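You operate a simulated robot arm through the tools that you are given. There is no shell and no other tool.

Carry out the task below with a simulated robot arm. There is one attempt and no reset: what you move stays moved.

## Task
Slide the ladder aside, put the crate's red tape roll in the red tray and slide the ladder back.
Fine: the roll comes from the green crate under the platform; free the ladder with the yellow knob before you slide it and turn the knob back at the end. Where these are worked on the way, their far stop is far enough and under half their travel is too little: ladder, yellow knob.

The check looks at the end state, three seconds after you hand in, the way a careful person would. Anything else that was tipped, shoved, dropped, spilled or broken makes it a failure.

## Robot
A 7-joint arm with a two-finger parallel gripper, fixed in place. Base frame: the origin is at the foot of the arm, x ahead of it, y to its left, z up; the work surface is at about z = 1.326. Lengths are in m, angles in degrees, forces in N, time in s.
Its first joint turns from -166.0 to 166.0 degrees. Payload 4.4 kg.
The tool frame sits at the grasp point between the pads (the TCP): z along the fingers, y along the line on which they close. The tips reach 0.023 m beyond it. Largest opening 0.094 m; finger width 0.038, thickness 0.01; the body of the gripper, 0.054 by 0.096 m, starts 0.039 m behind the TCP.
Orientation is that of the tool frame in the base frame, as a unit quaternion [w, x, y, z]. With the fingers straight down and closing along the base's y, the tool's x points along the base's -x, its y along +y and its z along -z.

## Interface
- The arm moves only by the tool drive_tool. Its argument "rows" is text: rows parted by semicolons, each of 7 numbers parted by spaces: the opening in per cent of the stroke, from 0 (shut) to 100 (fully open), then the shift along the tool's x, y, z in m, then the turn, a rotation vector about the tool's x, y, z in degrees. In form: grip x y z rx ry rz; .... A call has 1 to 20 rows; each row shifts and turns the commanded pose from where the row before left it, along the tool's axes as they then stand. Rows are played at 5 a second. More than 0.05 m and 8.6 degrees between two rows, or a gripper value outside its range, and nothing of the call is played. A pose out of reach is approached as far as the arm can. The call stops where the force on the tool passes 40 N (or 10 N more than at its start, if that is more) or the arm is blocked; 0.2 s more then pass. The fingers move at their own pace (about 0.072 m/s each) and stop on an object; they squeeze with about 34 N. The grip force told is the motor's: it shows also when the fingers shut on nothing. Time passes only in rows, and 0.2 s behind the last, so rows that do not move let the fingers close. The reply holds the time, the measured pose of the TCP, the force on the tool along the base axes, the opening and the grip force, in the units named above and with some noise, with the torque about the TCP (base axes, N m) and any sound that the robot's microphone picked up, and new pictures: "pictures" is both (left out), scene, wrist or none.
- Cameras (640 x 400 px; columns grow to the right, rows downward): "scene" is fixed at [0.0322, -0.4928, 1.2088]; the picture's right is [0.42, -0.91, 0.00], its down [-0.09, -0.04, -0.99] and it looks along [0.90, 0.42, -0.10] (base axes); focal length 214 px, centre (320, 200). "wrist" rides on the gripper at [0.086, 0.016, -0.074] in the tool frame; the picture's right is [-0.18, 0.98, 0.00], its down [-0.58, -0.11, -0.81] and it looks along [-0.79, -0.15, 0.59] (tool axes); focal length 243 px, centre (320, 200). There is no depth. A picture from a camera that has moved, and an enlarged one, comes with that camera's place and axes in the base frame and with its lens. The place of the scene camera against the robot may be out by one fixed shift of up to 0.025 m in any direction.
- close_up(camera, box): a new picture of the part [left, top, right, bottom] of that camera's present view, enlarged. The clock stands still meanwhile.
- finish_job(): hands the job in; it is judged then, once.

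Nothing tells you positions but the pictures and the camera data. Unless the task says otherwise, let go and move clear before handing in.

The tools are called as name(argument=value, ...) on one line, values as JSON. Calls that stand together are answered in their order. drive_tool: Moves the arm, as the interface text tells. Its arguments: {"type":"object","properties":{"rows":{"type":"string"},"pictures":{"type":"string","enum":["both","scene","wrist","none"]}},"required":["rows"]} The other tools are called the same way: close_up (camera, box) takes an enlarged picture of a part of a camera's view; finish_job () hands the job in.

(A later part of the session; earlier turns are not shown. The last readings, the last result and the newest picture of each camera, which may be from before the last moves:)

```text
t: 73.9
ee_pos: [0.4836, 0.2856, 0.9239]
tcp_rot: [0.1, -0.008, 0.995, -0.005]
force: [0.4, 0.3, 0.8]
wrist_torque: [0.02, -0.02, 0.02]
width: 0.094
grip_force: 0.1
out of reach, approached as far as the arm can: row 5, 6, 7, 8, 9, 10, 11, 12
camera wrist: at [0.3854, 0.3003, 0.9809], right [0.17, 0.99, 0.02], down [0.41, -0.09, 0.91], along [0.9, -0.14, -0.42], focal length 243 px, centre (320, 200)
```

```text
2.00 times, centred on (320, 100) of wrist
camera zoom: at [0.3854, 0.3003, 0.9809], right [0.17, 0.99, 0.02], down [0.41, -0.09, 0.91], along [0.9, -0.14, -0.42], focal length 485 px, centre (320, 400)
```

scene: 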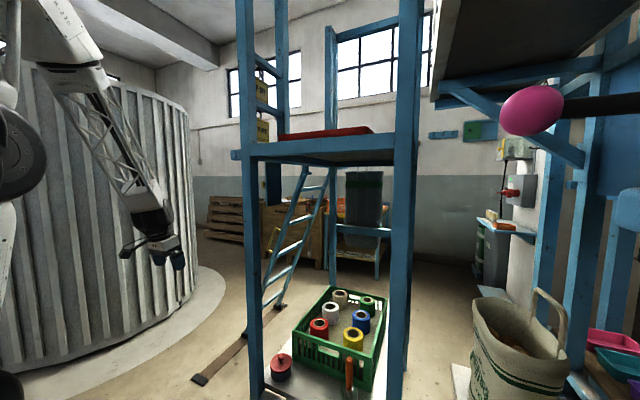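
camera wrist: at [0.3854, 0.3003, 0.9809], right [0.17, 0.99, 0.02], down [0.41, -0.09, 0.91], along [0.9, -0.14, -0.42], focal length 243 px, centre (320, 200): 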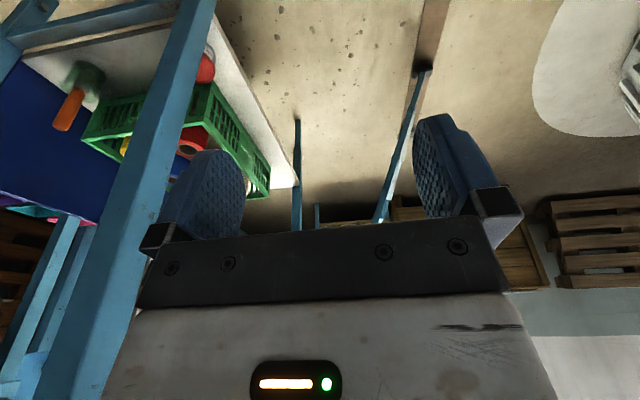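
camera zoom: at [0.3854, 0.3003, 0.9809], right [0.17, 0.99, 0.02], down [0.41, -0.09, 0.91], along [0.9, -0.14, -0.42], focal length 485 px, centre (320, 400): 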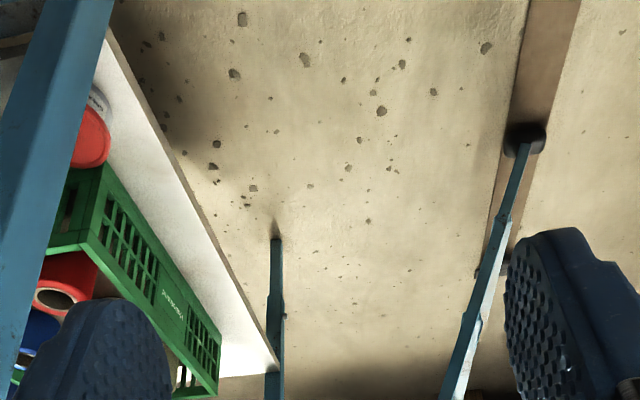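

The arm can't fold in close to its base at this height, so a low front approach is limited. I'll test reachability at the roll's radius in free space on the left side before planning the entry.

drive_tool(rows="100 -0.0443 0.0192 0.0043 0 0 0; 100 -0.0443 0.0192 0.0043 0 0 0; 100 -0.0443 0.0192 0.0043 0 0 0; 100 -0.0443 0.0192 0.0043 0 0 0; 100 -0.0443 0.0192 0.0043 0 0 0; 100 -0.0443 0.0192 0.0043 0 0 0; 100 0 0 0 0 5.6 0; 100 0 0 0 0 5.6 0; 100 0 0 0.043 0 0 0; 100 0 0 0.043 0 0 0; 100 0 0 0.043 0 0 0; 100 0 0 0.043 0 0 0; 100 0 0 0.043 0 0 0; 100 0 0 0.043 0 0 0; 100 0 0 0.043 0 0 0; 100 0 0 0 0 0 0", pictures="both")

```text
t: 77.3
ee_pos: [0.7372, 0.3645, 0.5226]
tcp_rot: [0.098, -0.006, 0.995, -0.005]
force: [0.4, -0.3, -0.6]
wrist_torque: [0.02, 0.01, 0.01]
width: 0.0939
grip_force: 0.1
out of reach, approached as far as the arm can: row 1, 2, 3, 4, 5, 6, 7, 8
camera wrist: at [0.6376, 0.3794, 0.5803], right [0.17, 0.99, 0.03], down [0.41, -0.09, 0.91], along [0.9, -0.14, -0.42], focal length 243 px, centre (320, 200)
```

scene: 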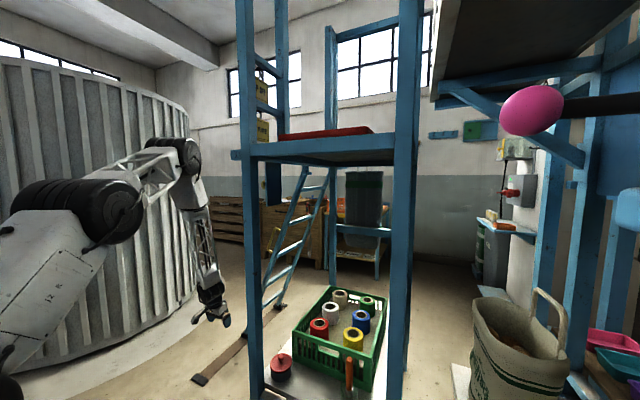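
wrist: 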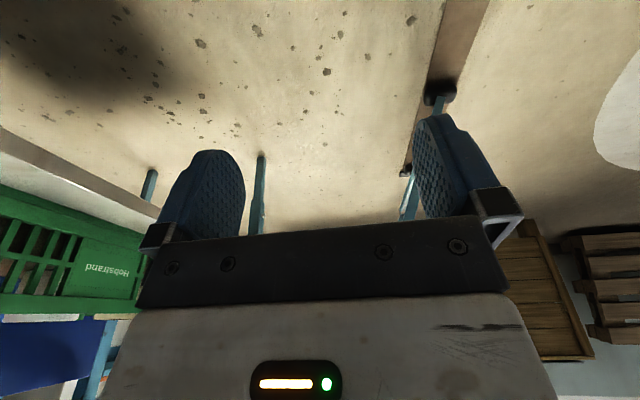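

The tool can reach that radius with about 79° of pitch, but the platform would crowd the elbow. I'll test a 45° forward-pitched entry pose here in free space.

drive_tool(rows="100 0 0 0 0 -8.5 0; 100 0 0 0 0 -8.5 0; 100 0 0 0 0 -8.5 0; 100 0 0 0 0 -8.5 0; 100 0 0 0 -5.9 0 -5.9; 100 0 0 0 -5.9 0 -5.9; 100 0 0 0 -5.9 0 -5.9; 100 -0.0236 0 -0.0236 0 0 0; 100 -0.0236 0 -0.0236 0 0 0; 100 -0.0236 0 -0.0236 0 0 0; 100 0.0047 0 -0.0471 0 0 0; 100 0.0047 0 -0.0471 0 0 0; 100 0.0047 0 -0.0471 0 0 0; 100 0.0047 0 -0.0471 0 0 0; 100 0.0047 0 -0.0471 0 0 0; 100 0.0047 0 -0.0471 0 0 0; 100 0 0 0 0 0 0", pictures="both")

```text
t: 80.9
ee_pos: [0.5351, 0.2721, 0.8024]
tcp_rot: [0.374, -0.208, 0.9, 0.08]
force: [-0.1, 0.8, 0.0]
wrist_torque: [0.02, 0.02, 0.01]
width: 0.094
grip_force: 0.0
camera wrist: at [0.4262, 0.237, 0.7945], right [-0.31, 0.94, 0.12], down [-0.1, -0.16, 0.98], along [0.94, 0.29, 0.14], focal length 243 px, centre (320, 200)
```

scene: 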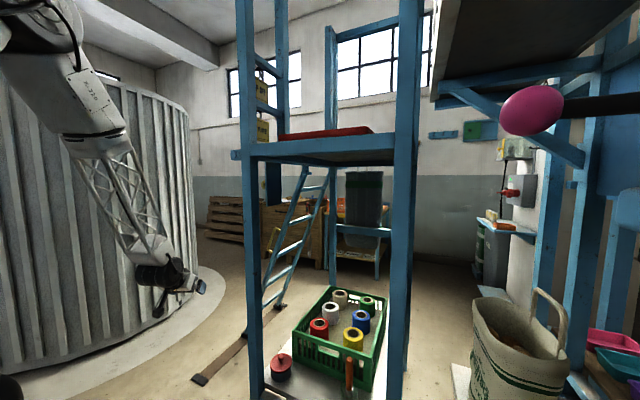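
wrist: 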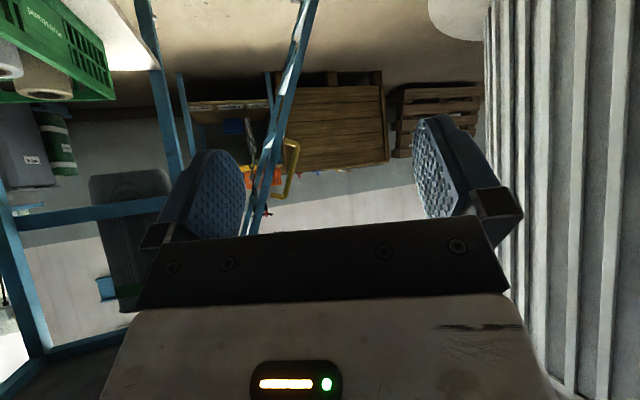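

A 45° pitch at radius 0.6, z 0.8 is reachable, so I can enter from the front between the posts. I'll swing around in front, staying clear of the left post.

drive_tool(rows="100 -0.0177 0 -0.0436 0 0 0; 100 -0.0177 0 -0.0436 0 0 0; 100 -0.0177 0 -0.0436 0 0 0; 100 0 0 0 5.9 0 5.9; 100 0 0 0 5.9 0 5.9; 100 0 0 0 5.9 0 5.9; 100 0 -0.04 0 0 0 0; 100 0 -0.04 0 0 0 0; 100 0 -0.04 0 0 0 0; 100 0 0 0 0 0 0", pictures="both")

```text
t: 83.1
ee_pos: [0.487, 0.1298, 0.9348]
tcp_rot: [0.385, -0.008, 0.923, -0.001]
force: [0.3, -0.4, 0.3]
wrist_torque: [0.05, -0.03, 0.03]
width: 0.0938
grip_force: 0.0
camera wrist: at [0.374, 0.1435, 0.926], right [0.12, 0.99, 0.12], down [-0.16, -0.1, 0.98], along [0.98, -0.13, 0.15], focal length 243 px, centre (320, 200)
```

scene: 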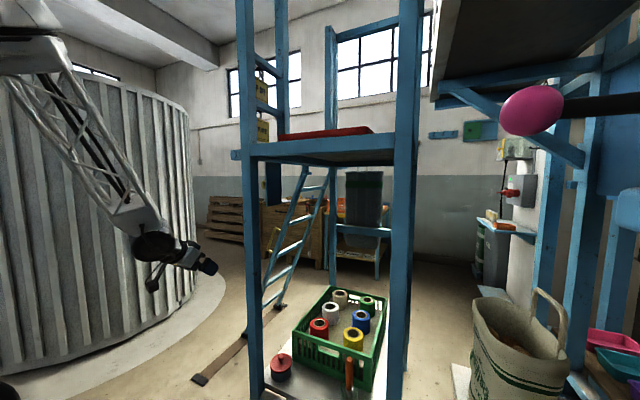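
wrist: 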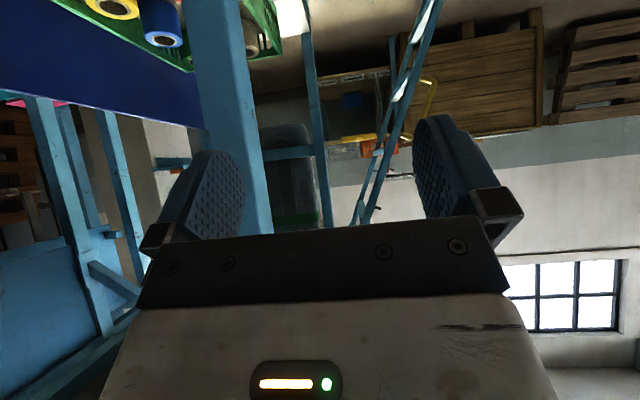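

drive_tool(rows="100 0 -0.044 0 0 0 0; 100 0 -0.044 0 0 0 0; 100 0 -0.044 0 0 0 0; 100 0 -0.044 0 0 0 0; 100 0 -0.044 0 0 0 0; 100 0 0 0 0 0 0", pictures="both")

close_up(camera="wrist", box=[160, 0, 480, 200])

```text
t: 84.5
ee_pos: [0.4908, -0.0904, 0.9362]
tcp_rot: [0.386, -0.008, 0.923, -0.002]
force: [-0.3, -0.1, 0.7]
wrist_torque: [0.0, -0.01, 0.01]
width: 0.094
grip_force: 0.0
camera wrist: at [0.3778, -0.0769, 0.9285], right [0.12, 0.99, 0.12], down [-0.16, -0.1, 0.98], along [0.98, -0.13, 0.15], focal length 243 px, centre (320, 200)
```

scene: 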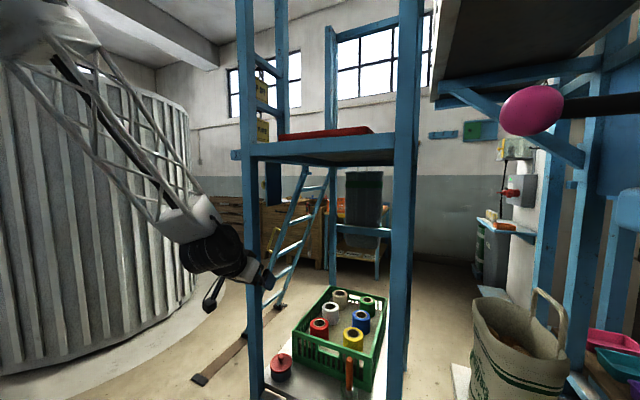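
wrist: 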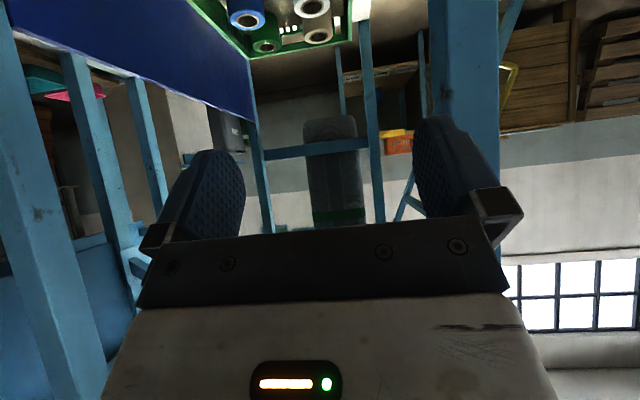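

```text
2.00 times, centred on (320, 100) of wrist
camera zoom: at [0.3778, -0.0769, 0.9285], right [0.12, 0.99, 0.12], down [-0.16, -0.1, 0.98], along [0.98, -0.13, 0.15], focal length 485 px, centre (320, 400)
```

zoom: 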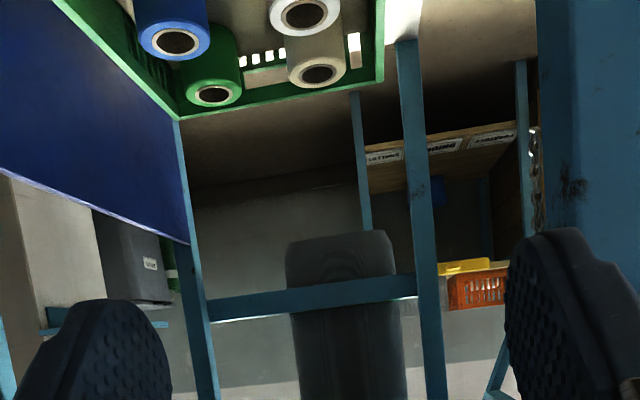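

drive_tool(rows="100 0 0 0 0 5.2 0; 100 0 0 0 0 5.2 0; 100 -0.0122 -0.002 0.0418 0 0 0; 100 -0.0122 -0.002 0.0418 0 0 0; 100 -0.0122 -0.002 0.0418 0 0 0; 100 -0.0122 -0.002 0.0418 0 0 0; 100 -0.0122 -0.002 0.0418 0 0 0; 100 0 0 0 0 0 0", pictures="both")

close_up(camera="wrist", box=[140, 0, 480, 220])

```text
t: 86.3
ee_pos: [0.66, -0.0997, 0.7998]
tcp_rot: [0.3, -0.008, 0.954, -0.002]
force: [-1.0, -0.8, -0.9]
wrist_torque: [-0.03, 0.02, 0.01]
width: 0.0942
grip_force: 0.1
camera wrist: at [0.5463, -0.0856, 0.812], right [0.14, 0.99, 0.1], down [0.02, -0.1, 0.99], along [0.99, -0.14, -0.03], focal length 243 px, centre (320, 200)
```

scene: 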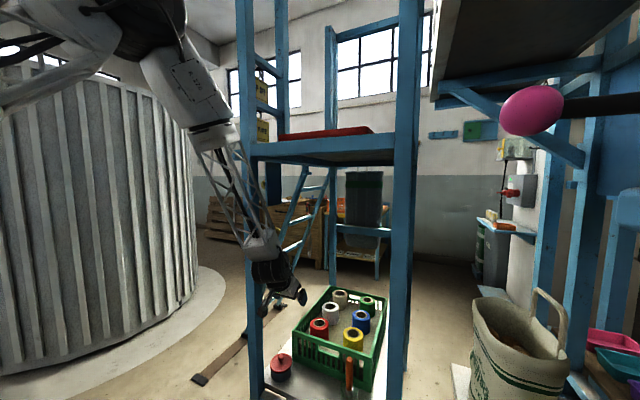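
wrist: 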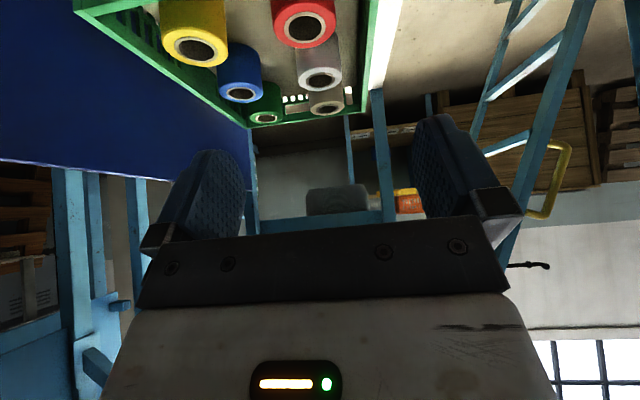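

```text
1.82 times, centred on (310, 110) of wrist
camera zoom: at [0.5463, -0.0856, 0.812], right [0.14, 0.99, 0.1], down [0.02, -0.1, 0.99], along [0.99, -0.14, -0.03], focal length 441 px, centre (338, 364)
```

zoom: 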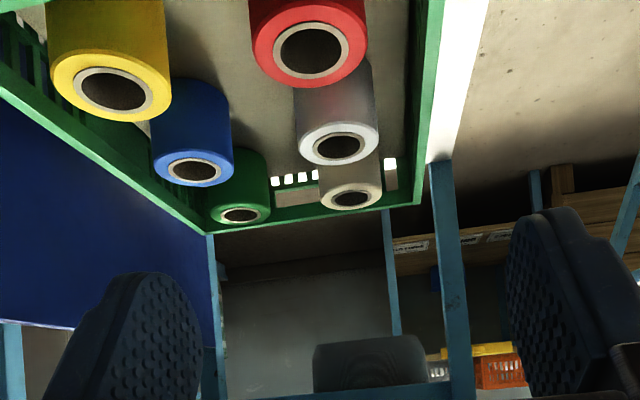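

I see the red roll from the front, centred at about (0.837, −0.122), top z≈0.588, diameter about 8 cm. I'll approach along the tilted tool axis.

drive_tool(rows="100 -0.0041 -0.0057 0.0441 0 0 0; 100 -0.0041 -0.0057 0.0441 0 0 0; 100 -0.0041 -0.0057 0.0441 0 0 0; 100 -0.0041 -0.0057 0.0441 0 0 0; 100 0 0 0 0 0 0", pictures="both")

close_up(camera="wrist", box=[140, 0, 480, 220])

close_up(camera="scene", box=[220, 120, 420, 400])

```text
t: 87.5
ee_pos: [0.7746, -0.1228, 0.6636]
tcp_rot: [0.3, -0.008, 0.954, -0.002]
force: [0.0, -0.2, -0.5]
wrist_torque: [-0.02, 0.03, 0.0]
width: 0.0941
grip_force: 0.1
camera wrist: at [0.6617, -0.1083, 0.6771], right [0.14, 0.99, 0.1], down [0.02, -0.1, 0.99], along [0.99, -0.14, -0.03], focal length 243 px, centre (320, 200)
```

scene: 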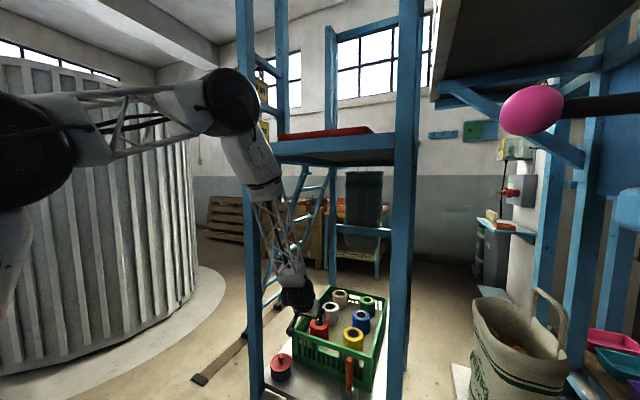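
wrist: 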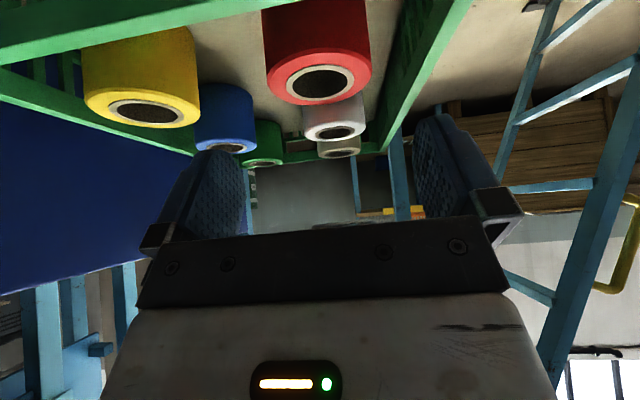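

```text
1.82 times, centred on (310, 110) of wrist
camera zoom: at [0.6617, -0.1083, 0.6771], right [0.14, 0.99, 0.1], down [0.02, -0.1, 0.99], along [0.99, -0.14, -0.03], focal length 441 px, centre (338, 364)
```

zoom: 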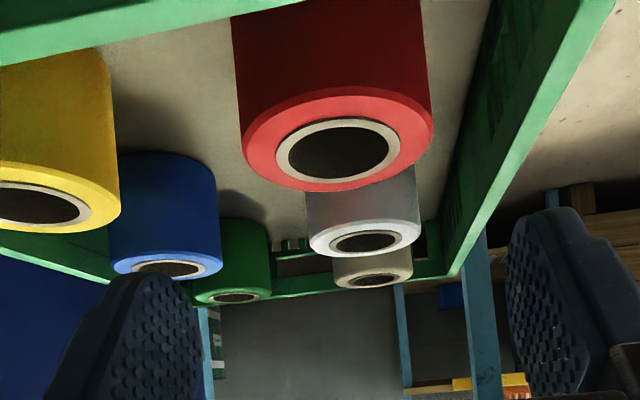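

```text
1.43 times, centred on (320, 260) of scene
camera zoom: at [0.0322, -0.4928, 1.2088], right [0.42, -0.91, 0.0], down [-0.09, -0.04, -0.99], along [0.9, 0.42, -0.1], focal length 306 px, centre (320, 114)
```

zoom: 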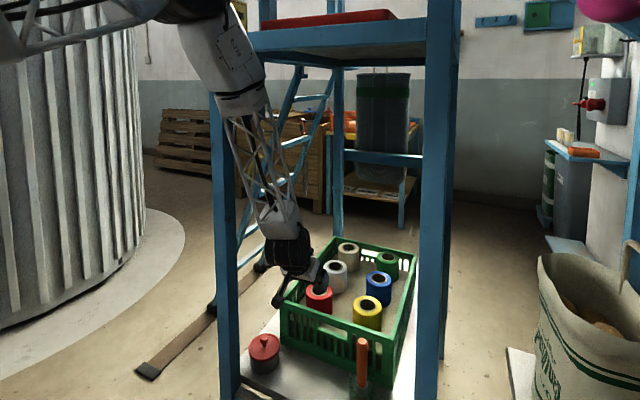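

The roll top is at about (0.838, −0.1245, 0.586) and lines up between the fingers. I'll move down around it.

drive_tool(rows="100 0 -0.0018 0.03 0 0 0; 100 0 0 0.03 0 0 0; 100 0 0 0.02 0 0 0; 100 0 0 0 0 0 0", pictures="wrist")

close_up(camera="wrist", box=[140, 20, 500, 240])

```text
t: 88.5
ee_pos: [0.8199, -0.1246, 0.5993]
tcp_rot: [0.3, -0.009, 0.954, -0.002]
force: [0.6, -0.3, -1.6]
wrist_torque: [0.01, 0.02, -0.03]
width: 0.0942
grip_force: 0.1
camera wrist: at [0.7065, -0.1097, 0.6112], right [0.14, 0.99, 0.1], down [0.02, -0.1, 0.99], along [0.99, -0.14, -0.03], focal length 243 px, centre (320, 200)
```

wrist: 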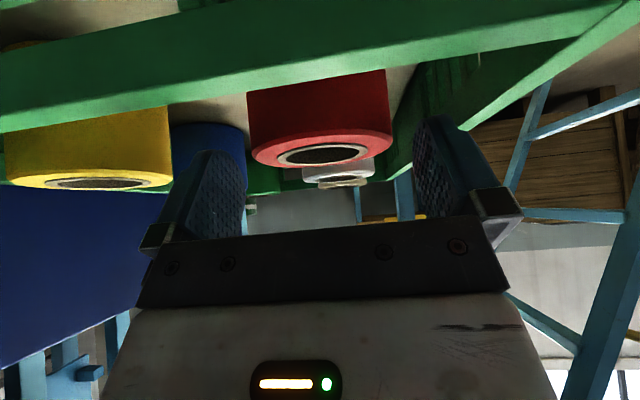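

```text
1.78 times, centred on (320, 130) of wrist
camera zoom: at [0.7065, -0.1097, 0.6112], right [0.14, 0.99, 0.1], down [0.02, -0.1, 0.99], along [0.99, -0.14, -0.03], focal length 431 px, centre (320, 324)
```

zoom: 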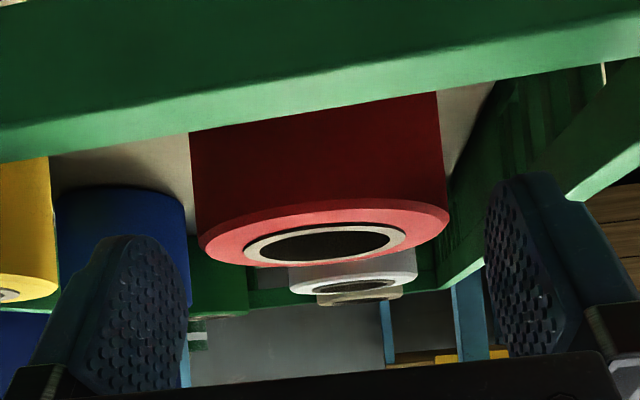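

drive_tool(rows="100 0 0.001 0.012 0 0 0; 100 0 0 0.012 0 0 0; 100 0 0 0 0 0 0", pictures="both")

close_up(camera="scene", box=[250, 260, 390, 400])

close_up(camera="wrist", box=[140, 20, 500, 240])

```text
t: 89.3
ee_pos: [0.8337, -0.1242, 0.5793]
tcp_rot: [0.3, -0.007, 0.954, -0.003]
force: [-1.3, 0.0, 0.0]
wrist_torque: [0.04, 0.01, -0.01]
width: 0.0939
grip_force: 0.0
camera wrist: at [0.7211, -0.11, 0.592], right [0.14, 0.99, 0.1], down [0.02, -0.1, 0.99], along [0.99, -0.14, -0.03], focal length 243 px, centre (320, 200)
```

scene: 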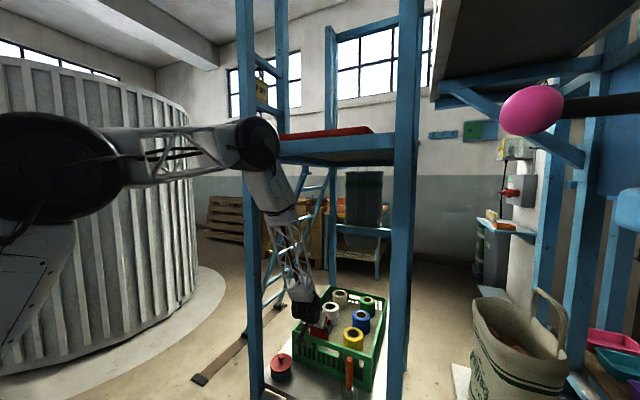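
wrist: 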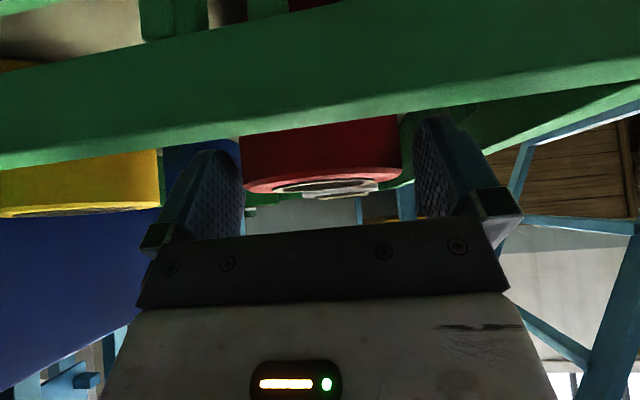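

```text
2.86 times, centred on (320, 330) of scene
camera zoom: at [0.0322, -0.4928, 1.2088], right [0.42, -0.91, 0.0], down [-0.09, -0.04, -0.99], along [0.9, 0.42, -0.1], focal length 613 px, centre (320, -171)
```

zoom: 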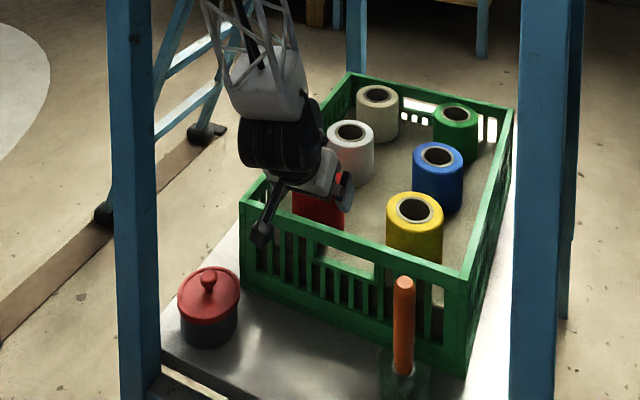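

```text
1.78 times, centred on (320, 130) of wrist
camera zoom: at [0.7211, -0.11, 0.592], right [0.14, 0.99, 0.1], down [0.02, -0.1, 0.99], along [0.99, -0.14, -0.03], focal length 431 px, centre (320, 324)
```

zoom: 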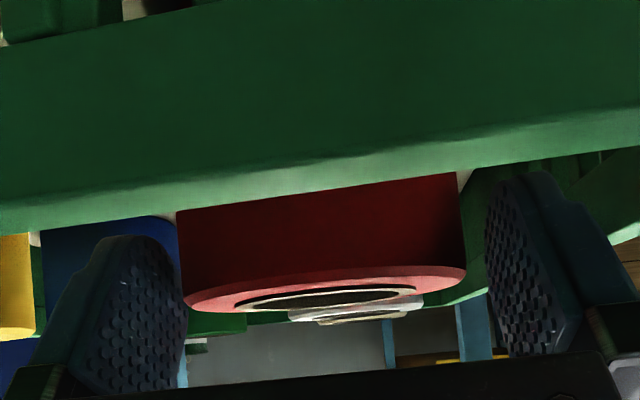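

drive_tool(rows="70 0 0 0 0 0 0; 0 0 0 0 0 0 0; 0 0 0 0 0 0 0; 0 0 0 0 0 0 0", pictures="wrist")

```text
t: 90.3
ee_pos: [0.8348, -0.1243, 0.5795]
tcp_rot: [0.3, -0.008, 0.954, -0.003]
force: [1.5, 1.2, 0.8]
wrist_torque: [0.11, -0.05, -0.01]
width: 0.0808
grip_force: 34.1
camera wrist: at [0.721, -0.11, 0.592], right [0.14, 0.99, 0.1], down [0.02, -0.1, 0.99], along [0.99, -0.14, -0.03], focal length 243 px, centre (320, 200)
```

wrist: 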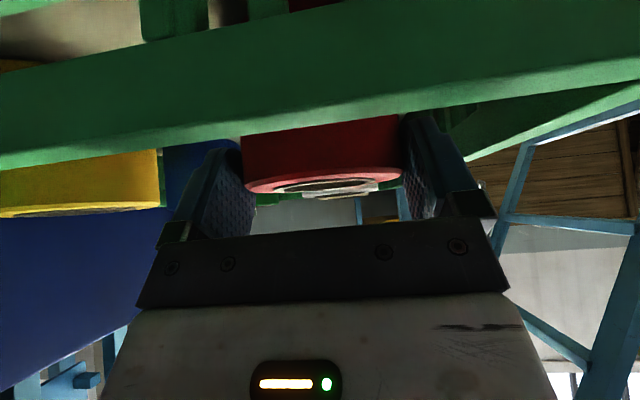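

The red roll is gripped at 81 mm. I'll lift it straight up.

drive_tool(rows="0 -0.0115 0 -0.0164 0 0 0; 0 -0.0115 0 -0.0164 0 0 0; 0 -0.0229 0 -0.0328 0 0 0; 0 -0.0229 0 -0.0328 0 0 0; 0 -0.0229 0 -0.0328 0 0 0; 0 0 0 0 0 0 0", pictures="both")

close_up(camera="scene", box=[250, 240, 390, 380])

```text
t: 91.7
ee_pos: [0.8344, -0.1212, 0.738]
tcp_rot: [0.299, -0.007, 0.954, -0.003]
force: [0.2, -1.0, -0.1]
wrist_torque: [-0.04, -0.01, -0.01]
width: 0.0002
grip_force: 34.4
camera wrist: at [0.7219, -0.106, 0.751], right [0.14, 0.99, 0.1], down [0.02, -0.1, 0.99], along [0.99, -0.14, -0.03], focal length 243 px, centre (320, 200)
```

scene: 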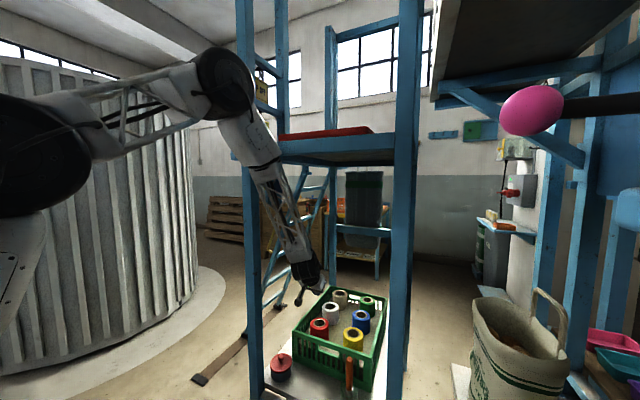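
wrist: 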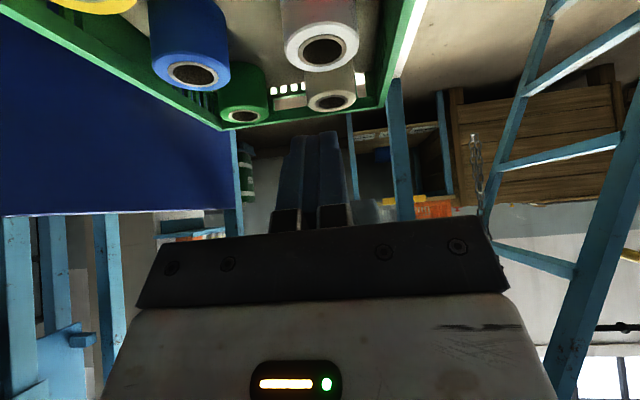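

```text
2.86 times, centred on (320, 310) of scene
camera zoom: at [0.0322, -0.4928, 1.2088], right [0.42, -0.91, 0.0], down [-0.09, -0.04, -0.99], along [0.9, 0.42, -0.1], focal length 613 px, centre (320, -114)
```

zoom: 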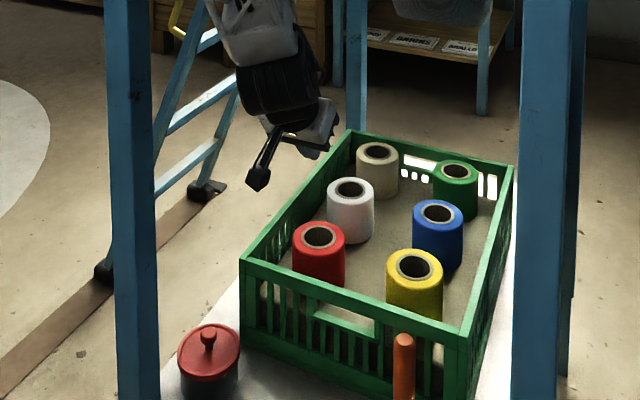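

The roll slipped out of the grip and is still standing in its place, with no harm done. I'll re-grip deeper and better centred, then lift much more slowly.

drive_tool(rows="100 0 0 0 0 3 0; 100 0 0 0 0 0 0; 100 0 0 0 0 0 0; 100 0.0225 -0.0007 0.0402 0 0 0; 100 0.0225 -0.0007 0.0402 0 0 0; 100 0.0225 -0.0007 0.0402 0 0 0; 100 0 0 0 0 0 0", pictures="wrist")

close_up(camera="wrist", box=[140, 20, 500, 240])

```text
t: 93.3
ee_pos: [0.8408, -0.1235, 0.6026]
tcp_rot: [0.275, -0.007, 0.962, -0.003]
force: [-0.3, 0.4, 0.2]
wrist_torque: [0.03, -0.03, 0.02]
width: 0.0939
grip_force: 0.1
camera wrist: at [0.7287, -0.1098, 0.6208], right [0.14, 0.99, 0.09], down [0.07, -0.1, 0.99], along [0.99, -0.14, -0.08], focal length 243 px, centre (320, 200)
```

wrist: 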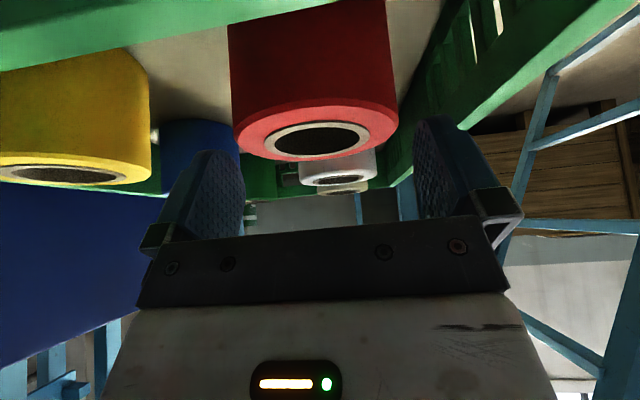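

```text
1.78 times, centred on (320, 130) of wrist
camera zoom: at [0.7287, -0.1098, 0.6208], right [0.14, 0.99, 0.09], down [0.07, -0.1, 0.99], along [0.99, -0.14, -0.08], focal length 431 px, centre (320, 324)
```

zoom: 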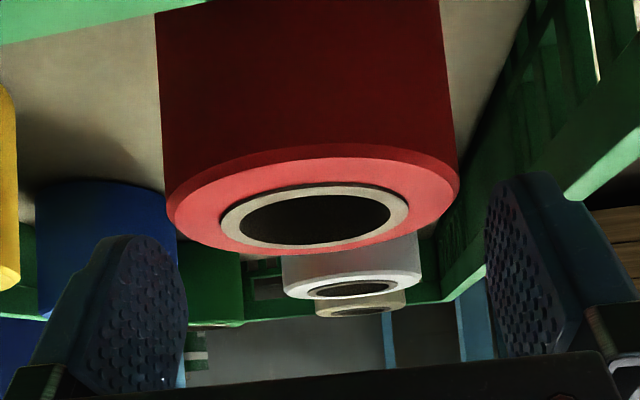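

drive_tool(rows="100 0.0068 -0.0003 0.0156 0 0 0; 100 0.0068 -0.0003 0.0156 0 0 0; 100 0 0 0 0 0 0", pictures="wrist")

close_up(camera="scene", box=[250, 260, 390, 400])

```text
t: 94.1
ee_pos: [0.8453, -0.1259, 0.5693]
tcp_rot: [0.275, -0.008, 0.961, -0.003]
force: [0.0, 0.2, 0.7]
wrist_torque: [0.0, -0.04, -0.01]
width: 0.094
grip_force: 0.0
camera wrist: at [0.7332, -0.1121, 0.5878], right [0.14, 0.99, 0.09], down [0.07, -0.1, 0.99], along [0.99, -0.14, -0.08], focal length 243 px, centre (320, 200)
```

wrist: 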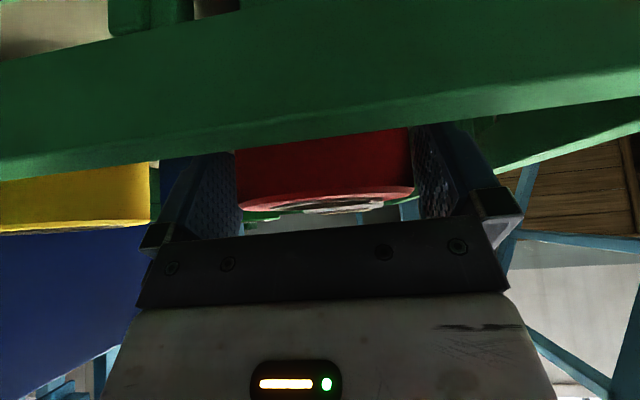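

```text
2.86 times, centred on (320, 330) of scene
camera zoom: at [0.0322, -0.4928, 1.2088], right [0.42, -0.91, 0.0], down [-0.09, -0.04, -0.99], along [0.9, 0.42, -0.1], focal length 613 px, centre (320, -171)
```

zoom: 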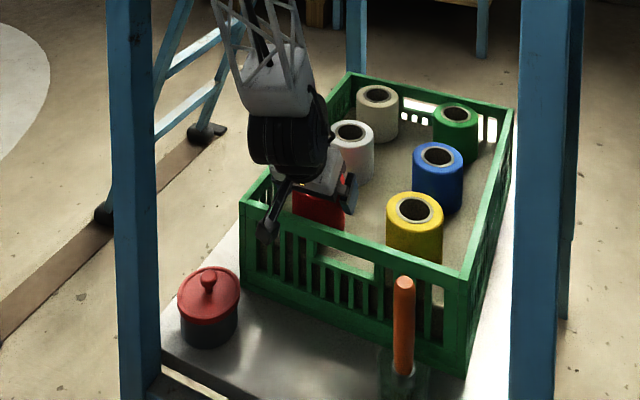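

drive_tool(rows="70 0 0 0 0 0 0; 0 0 0 0 0 0 0; 0 0 0 0 0 0 0; 0 0 0 0 0 0 0; 0 0 0 0 0 0 0; 0 0 0 0 0 0 0", pictures="none")

drive_tool(rows="0 -0.00265 0 -0.00424 0 0 0; 0 0 0 0 0 0 0", pictures="none")

```text
t: 95.5
ee_pos: [0.8435, -0.1253, 0.5698]
tcp_rot: [0.275, -0.008, 0.962, -0.002]
force: [0.2, 0.1, -0.2]
wrist_torque: [0.05, 0.04, 0.04]
width: 0.0811
grip_force: 33.9
```

```text
t: 96.1
ee_pos: [0.8458, -0.126, 0.5735]
tcp_rot: [0.275, -0.008, 0.961, -0.003]
force: [0.4, -0.7, -0.9]
wrist_torque: [-0.03, -0.01, 0.0]
width: 0.081
grip_force: 34.8
```

drive_tool(rows="0 -0.00265 0 -0.00424 0 0 0; 0 -0.00265 0 -0.00424 0 0 0; 0 -0.00265 0 -0.00424 0 0 0; 0 0 0 0 0 0 0", pictures="both")

close_up(camera="wrist", box=[140, 20, 500, 240])

close_up(camera="scene", box=[250, 260, 390, 400])

```text
t: 97.1
ee_pos: [0.8455, -0.1263, 0.5873]
tcp_rot: [0.275, -0.008, 0.961, -0.004]
force: [-0.7, -0.3, -0.8]
wrist_torque: [-0.02, 0.05, 0.0]
width: 0.0809
grip_force: 33.9
camera wrist: at [0.7339, -0.112, 0.6068], right [0.14, 0.99, 0.09], down [0.07, -0.1, 0.99], along [0.99, -0.14, -0.08], focal length 243 px, centre (320, 200)
```

scene: 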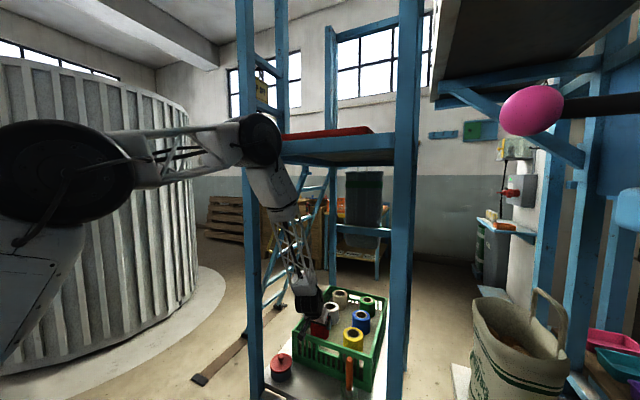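
wrist: 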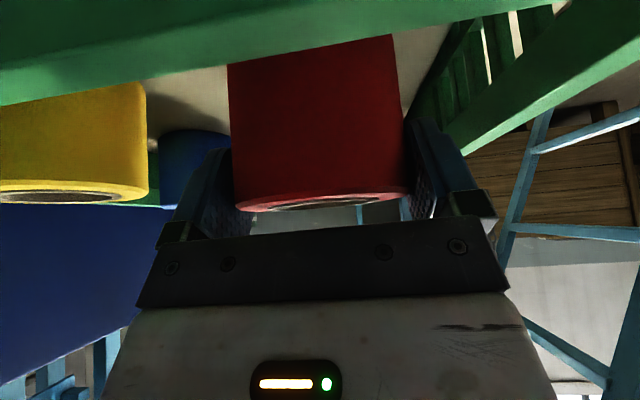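

```text
1.78 times, centred on (320, 130) of wrist
camera zoom: at [0.7339, -0.112, 0.6068], right [0.14, 0.99, 0.09], down [0.07, -0.1, 0.99], along [0.99, -0.14, -0.08], focal length 431 px, centre (320, 324)
```

zoom: 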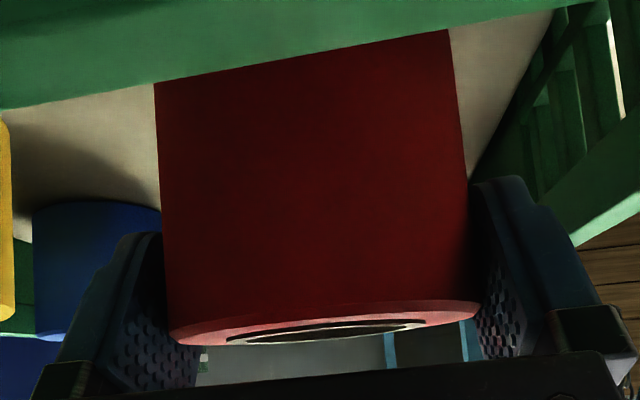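

```text
2.86 times, centred on (320, 330) of scene
camera zoom: at [0.0322, -0.4928, 1.2088], right [0.42, -0.91, 0.0], down [-0.09, -0.04, -0.99], along [0.9, 0.42, -0.1], focal length 613 px, centre (320, -171)
```

zoom: 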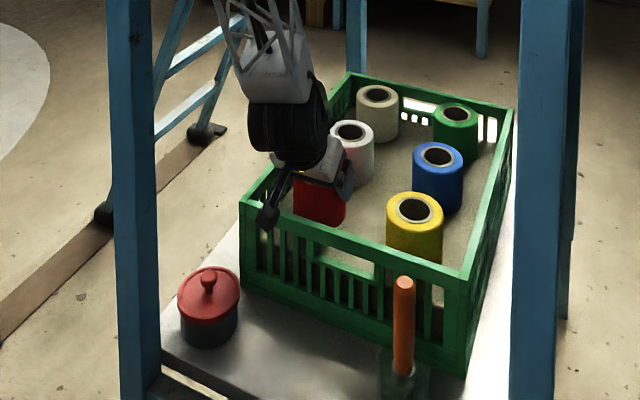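

The roll is coming up with the hand this time. I'll continue slowly.

drive_tool(rows="0 -0.0042 0 -0.0068 0 0 0; 0 -0.0042 0 -0.0068 0 0 0; 0 -0.0042 0 -0.0068 0 0 0; 0 -0.0042 0 -0.0068 0 0 0; 0 0 0 0 0 0 0", pictures="wrist")

close_up(camera="scene", box=[250, 260, 390, 400])

```text
t: 98.3
ee_pos: [0.8459, -0.1256, 0.6209]
tcp_rot: [0.275, -0.007, 0.962, -0.003]
force: [0.6, 0.4, -1.1]
wrist_torque: [-0.02, 0.03, 0.0]
width: 0.081
grip_force: 33.6
camera wrist: at [0.7334, -0.1111, 0.6383], right [0.14, 0.99, 0.09], down [0.07, -0.1, 0.99], along [0.99, -0.14, -0.08], focal length 243 px, centre (320, 200)
```

wrist: 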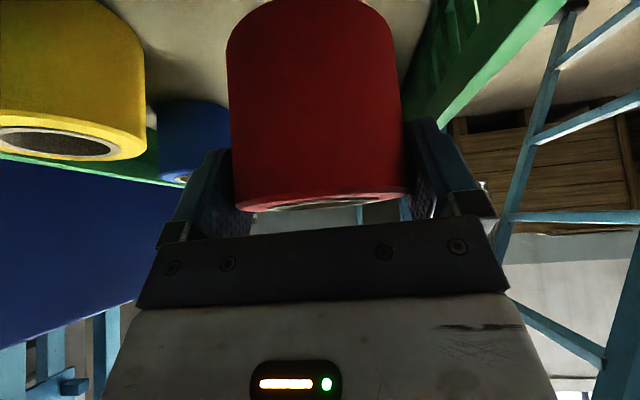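

```text
2.86 times, centred on (320, 330) of scene
camera zoom: at [0.0322, -0.4928, 1.2088], right [0.42, -0.91, 0.0], down [-0.09, -0.04, -0.99], along [0.9, 0.42, -0.1], focal length 613 px, centre (320, -171)
```

zoom: 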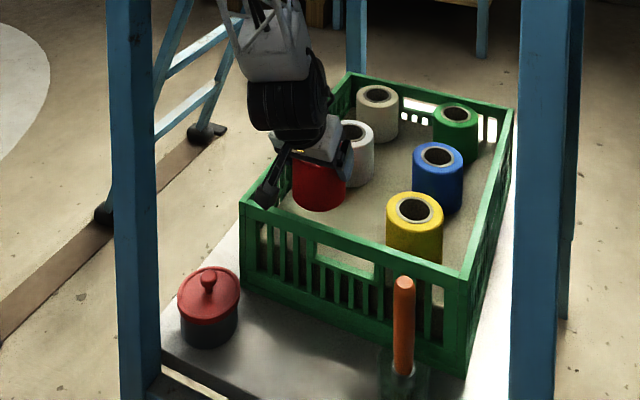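

The roll is clear of the crate floor and secure. I'll lift a bit more, then back out to the front slowly.

drive_tool(rows="0 -0.0053 0 -0.0085 0 0 0; 0 -0.008 0 -0.0127 0 0 0; 0 -0.008 0 -0.0127 0 0 0; 0 -0.008 0 -0.0127 0 0 0; 0 -0.0053 0 -0.0085 0 0 0; 0 0 0 0 0 0 0", pictures="both")

close_up(camera="scene", box=[250, 240, 390, 380])

```text
t: 99.7
ee_pos: [0.8342, -0.1235, 0.667]
tcp_rot: [0.262, -0.007, 0.965, 0.0]
force: [0.6, -0.8, -0.9]
wrist_torque: [-0.01, 0.02, 0.0]
width: 0.0809
grip_force: 33.9
camera wrist: at [0.7222, -0.1094, 0.689], right [0.15, 0.99, 0.09], down [0.09, -0.1, 0.99], along [0.98, -0.14, -0.11], focal length 243 px, centre (320, 200)
```

scene: 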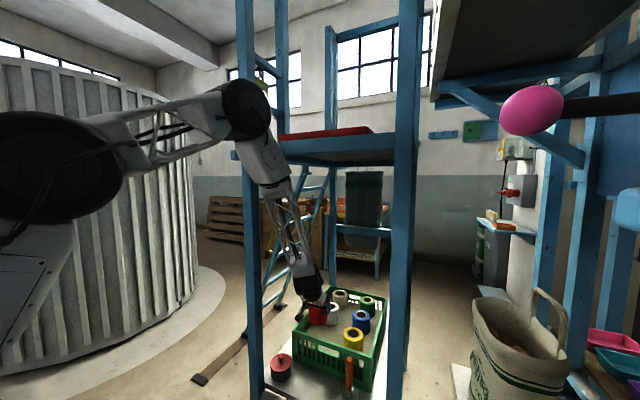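
wrist: 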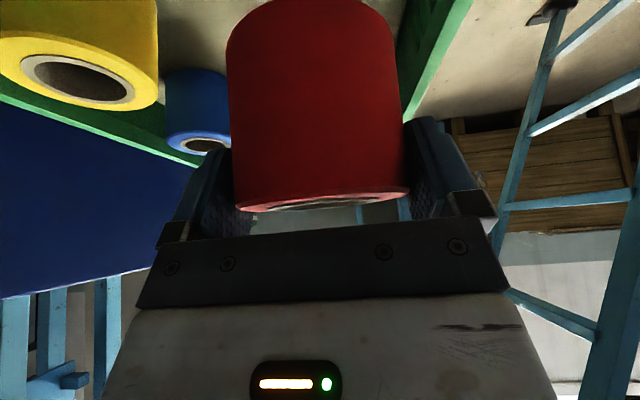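

```text
2.86 times, centred on (320, 310) of scene
camera zoom: at [0.0322, -0.4928, 1.2088], right [0.42, -0.91, 0.0], down [-0.09, -0.04, -0.99], along [0.9, 0.42, -0.1], focal length 613 px, centre (320, -114)
```

zoom: 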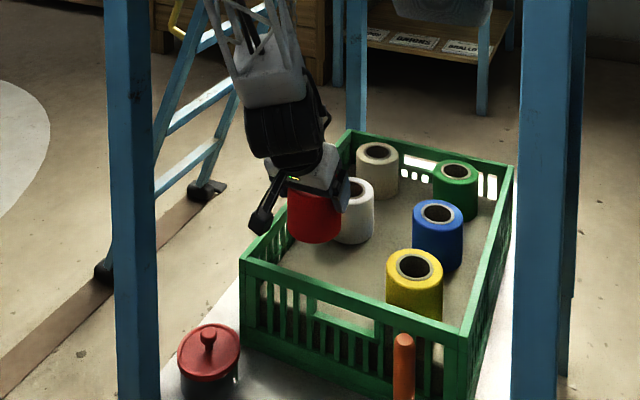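

The arm is lagging slightly, so the forearm is probably touching the platform's front beam. I'll move straight back toward −x to relieve that before rising further.

drive_tool(rows="0 0.0186 0 -0.0081 0 0 0; 0 0.0186 0 -0.0081 0 0 0; 0 0.0186 0 -0.0081 0 0 0; 0 0.0212 0 -0.0133 0 0 0; 0 0.0212 0 -0.0133 0 0 0; 0 0 0 0 0 0 0", pictures="both")

```text
t: 101.1
ee_pos: [0.7365, -0.1281, 0.6773]
tcp_rot: [0.275, -0.007, 0.961, -0.003]
force: [0.9, 0.8, -1.9]
wrist_torque: [0.02, -0.02, 0.01]
width: 0.0807
grip_force: 33.9
camera wrist: at [0.6233, -0.1131, 0.6963], right [0.14, 0.99, 0.09], down [0.07, -0.1, 0.99], along [0.99, -0.14, -0.08], focal length 243 px, centre (320, 200)
```

scene: 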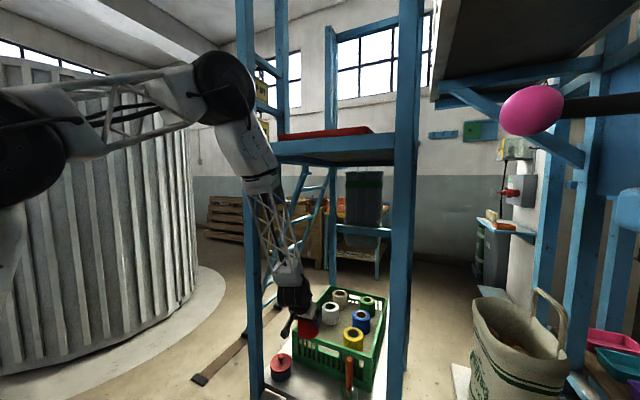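
wrist: 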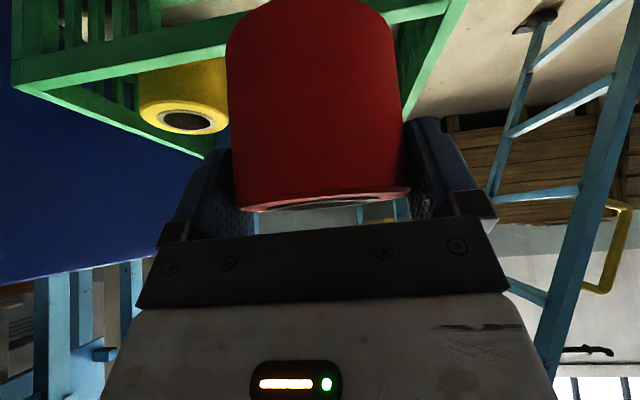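

drive_tool(rows="0 0.0172 0 -0.0178 0 0 0; 0 0.0172 0 -0.0178 0 0 0; 0 0.0172 0 -0.0178 0 0 0; 0 0.0172 0 -0.0178 0 0 0; 0 0.0172 0 -0.0178 0 0 0; 0 0 0.001 -0.0279 0 0 0; 0 0 0.001 -0.0279 0 0 0; 0 0 0.001 -0.0279 0 0 0; 0 0 0.001 -0.0279 0 0 0; 0 0 0.001 -0.0279 0 0 0; 0 0 0.001 -0.0279 0 0 0; 0 0 0.001 -0.0279 0 0 0; 0 0 0.001 -0.0279 0 0 0; 0 0 0 0 0 0 0", pictures="both")

```text
t: 104.1
ee_pos: [0.4973, -0.1202, 0.896]
tcp_rot: [0.275, -0.008, 0.961, -0.003]
force: [-0.5, -0.3, 0.0]
wrist_torque: [0.01, 0.0, 0.02]
width: 0.0812
grip_force: 33.2
camera wrist: at [0.3849, -0.106, 0.9145], right [0.14, 0.99, 0.09], down [0.07, -0.1, 0.99], along [0.99, -0.14, -0.08], focal length 243 px, centre (320, 200)
```

scene: 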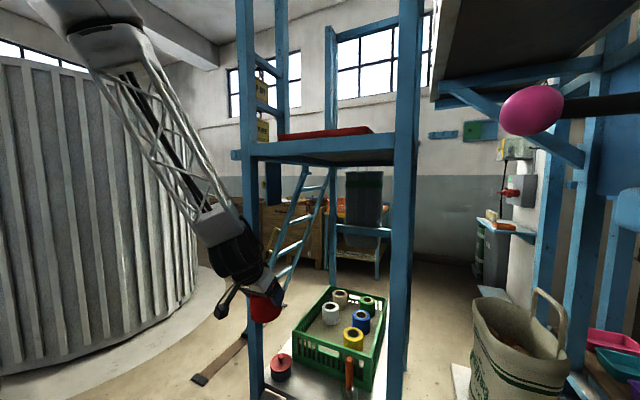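
wrist: 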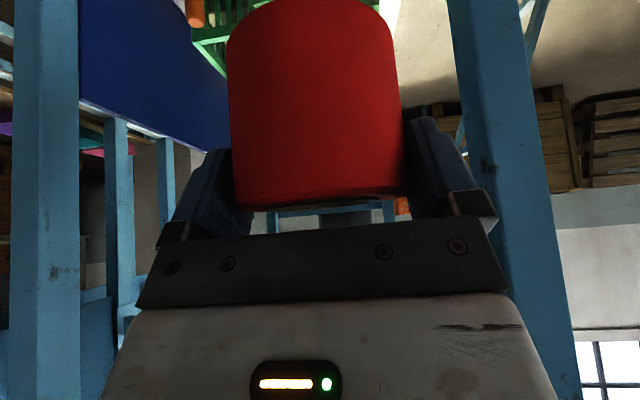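

drive_tool(rows="0 -0.009 0 -0.0145 0 0 0; 0 -0.0159 -0.005 -0.0254 0 0 0; 0 -0.018 -0.005 -0.0288 0 0 0; 0 -0.018 -0.005 -0.0288 0 0 0; 0 -0.018 -0.005 -0.0288 0 0 0; 0 -0.018 -0.005 -0.0288 0 0 0; 0 -0.018 -0.005 -0.0288 0 0 0; 0 -0.018 -0.005 -0.0288 0 0 0; 0 -0.018 -0.005 -0.0288 0 0 0; 0 -0.018 -0.005 -0.0288 0 0 0; 0 -0.018 -0.005 -0.0288 0 0 0; 0 -0.018 -0.005 -0.0288 0 0 0; 0 -0.018 -0.005 -0.0288 0 0 0; 0 -0.018 -0.005 -0.0288 0 0 0; 0 -0.018 -0.005 -0.0288 0 0 0; 0 -0.018 -0.005 -0.0288 0 0 0; 0 -0.018 -0.005 -0.0288 0 0 0; 0 -0.018 -0.005 -0.0288 0 0 0; 0 -0.018 -0.005 -0.0288 0 0 0; 0 -0.009 0 -0.0145 0 0 0", pictures="both")

```text
t: 108.3
ee_pos: [0.4982, -0.2027, 1.5377]
tcp_rot: [0.278, -0.008, 0.96, 0.001]
force: [-0.7, -0.6, -1.2]
wrist_torque: [0.0, -0.01, 0.0]
width: 0.0811
grip_force: 34.2
camera wrist: at [0.3869, -0.1904, 1.5557], right [0.14, 0.99, 0.1], down [0.06, -0.1, 0.99], along [0.99, -0.13, -0.08], focal length 243 px, centre (320, 200)
```

scene: 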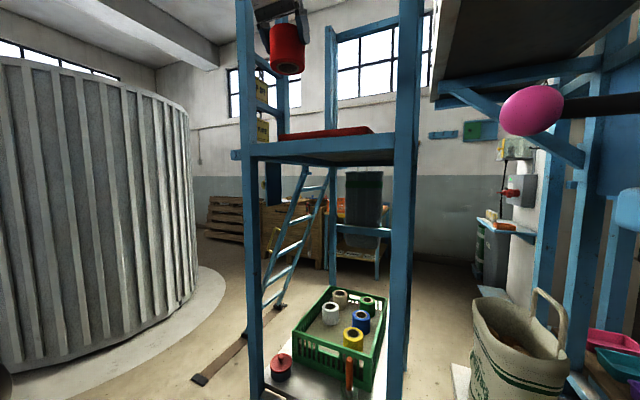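
wrist: 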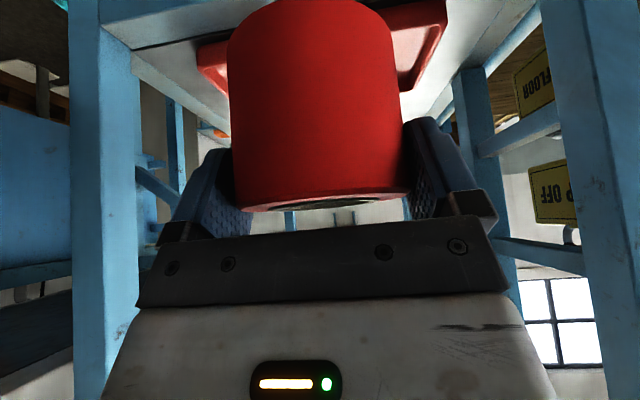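

close_up(camera="scene", box=[230, 0, 390, 150])

close_up(camera="wrist", box=[160, 0, 500, 230])

```text
2.67 times, centred on (310, 75) of scene
camera zoom: at [0.0322, -0.4928, 1.2088], right [0.42, -0.91, 0.0], down [-0.09, -0.04, -0.99], along [0.9, 0.42, -0.1], focal length 572 px, centre (347, 533)
```

zoom: 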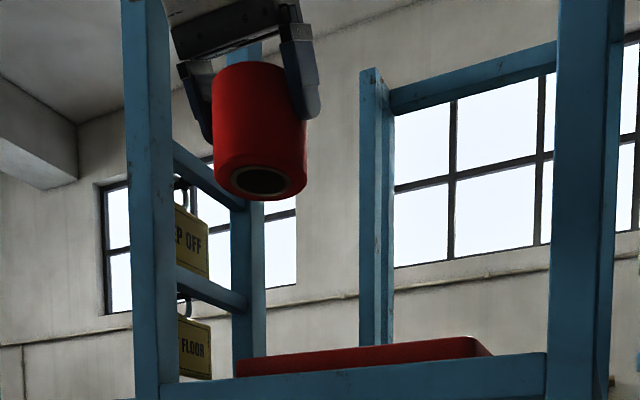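

```text
1.74 times, centred on (330, 115) of wrist
camera zoom: at [0.3869, -0.1904, 1.5557], right [0.14, 0.99, 0.1], down [0.06, -0.1, 0.99], along [0.99, -0.13, -0.08], focal length 422 px, centre (303, 348)
```

zoom: 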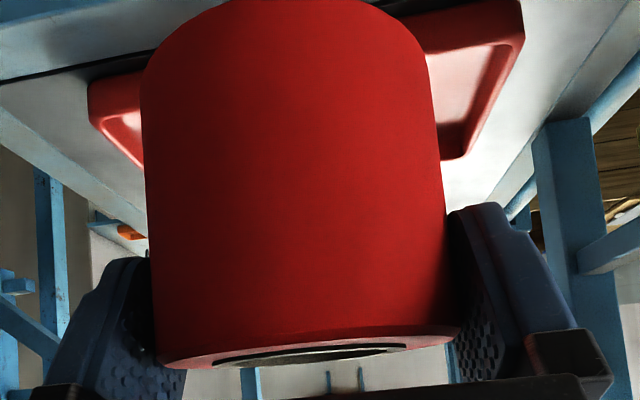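

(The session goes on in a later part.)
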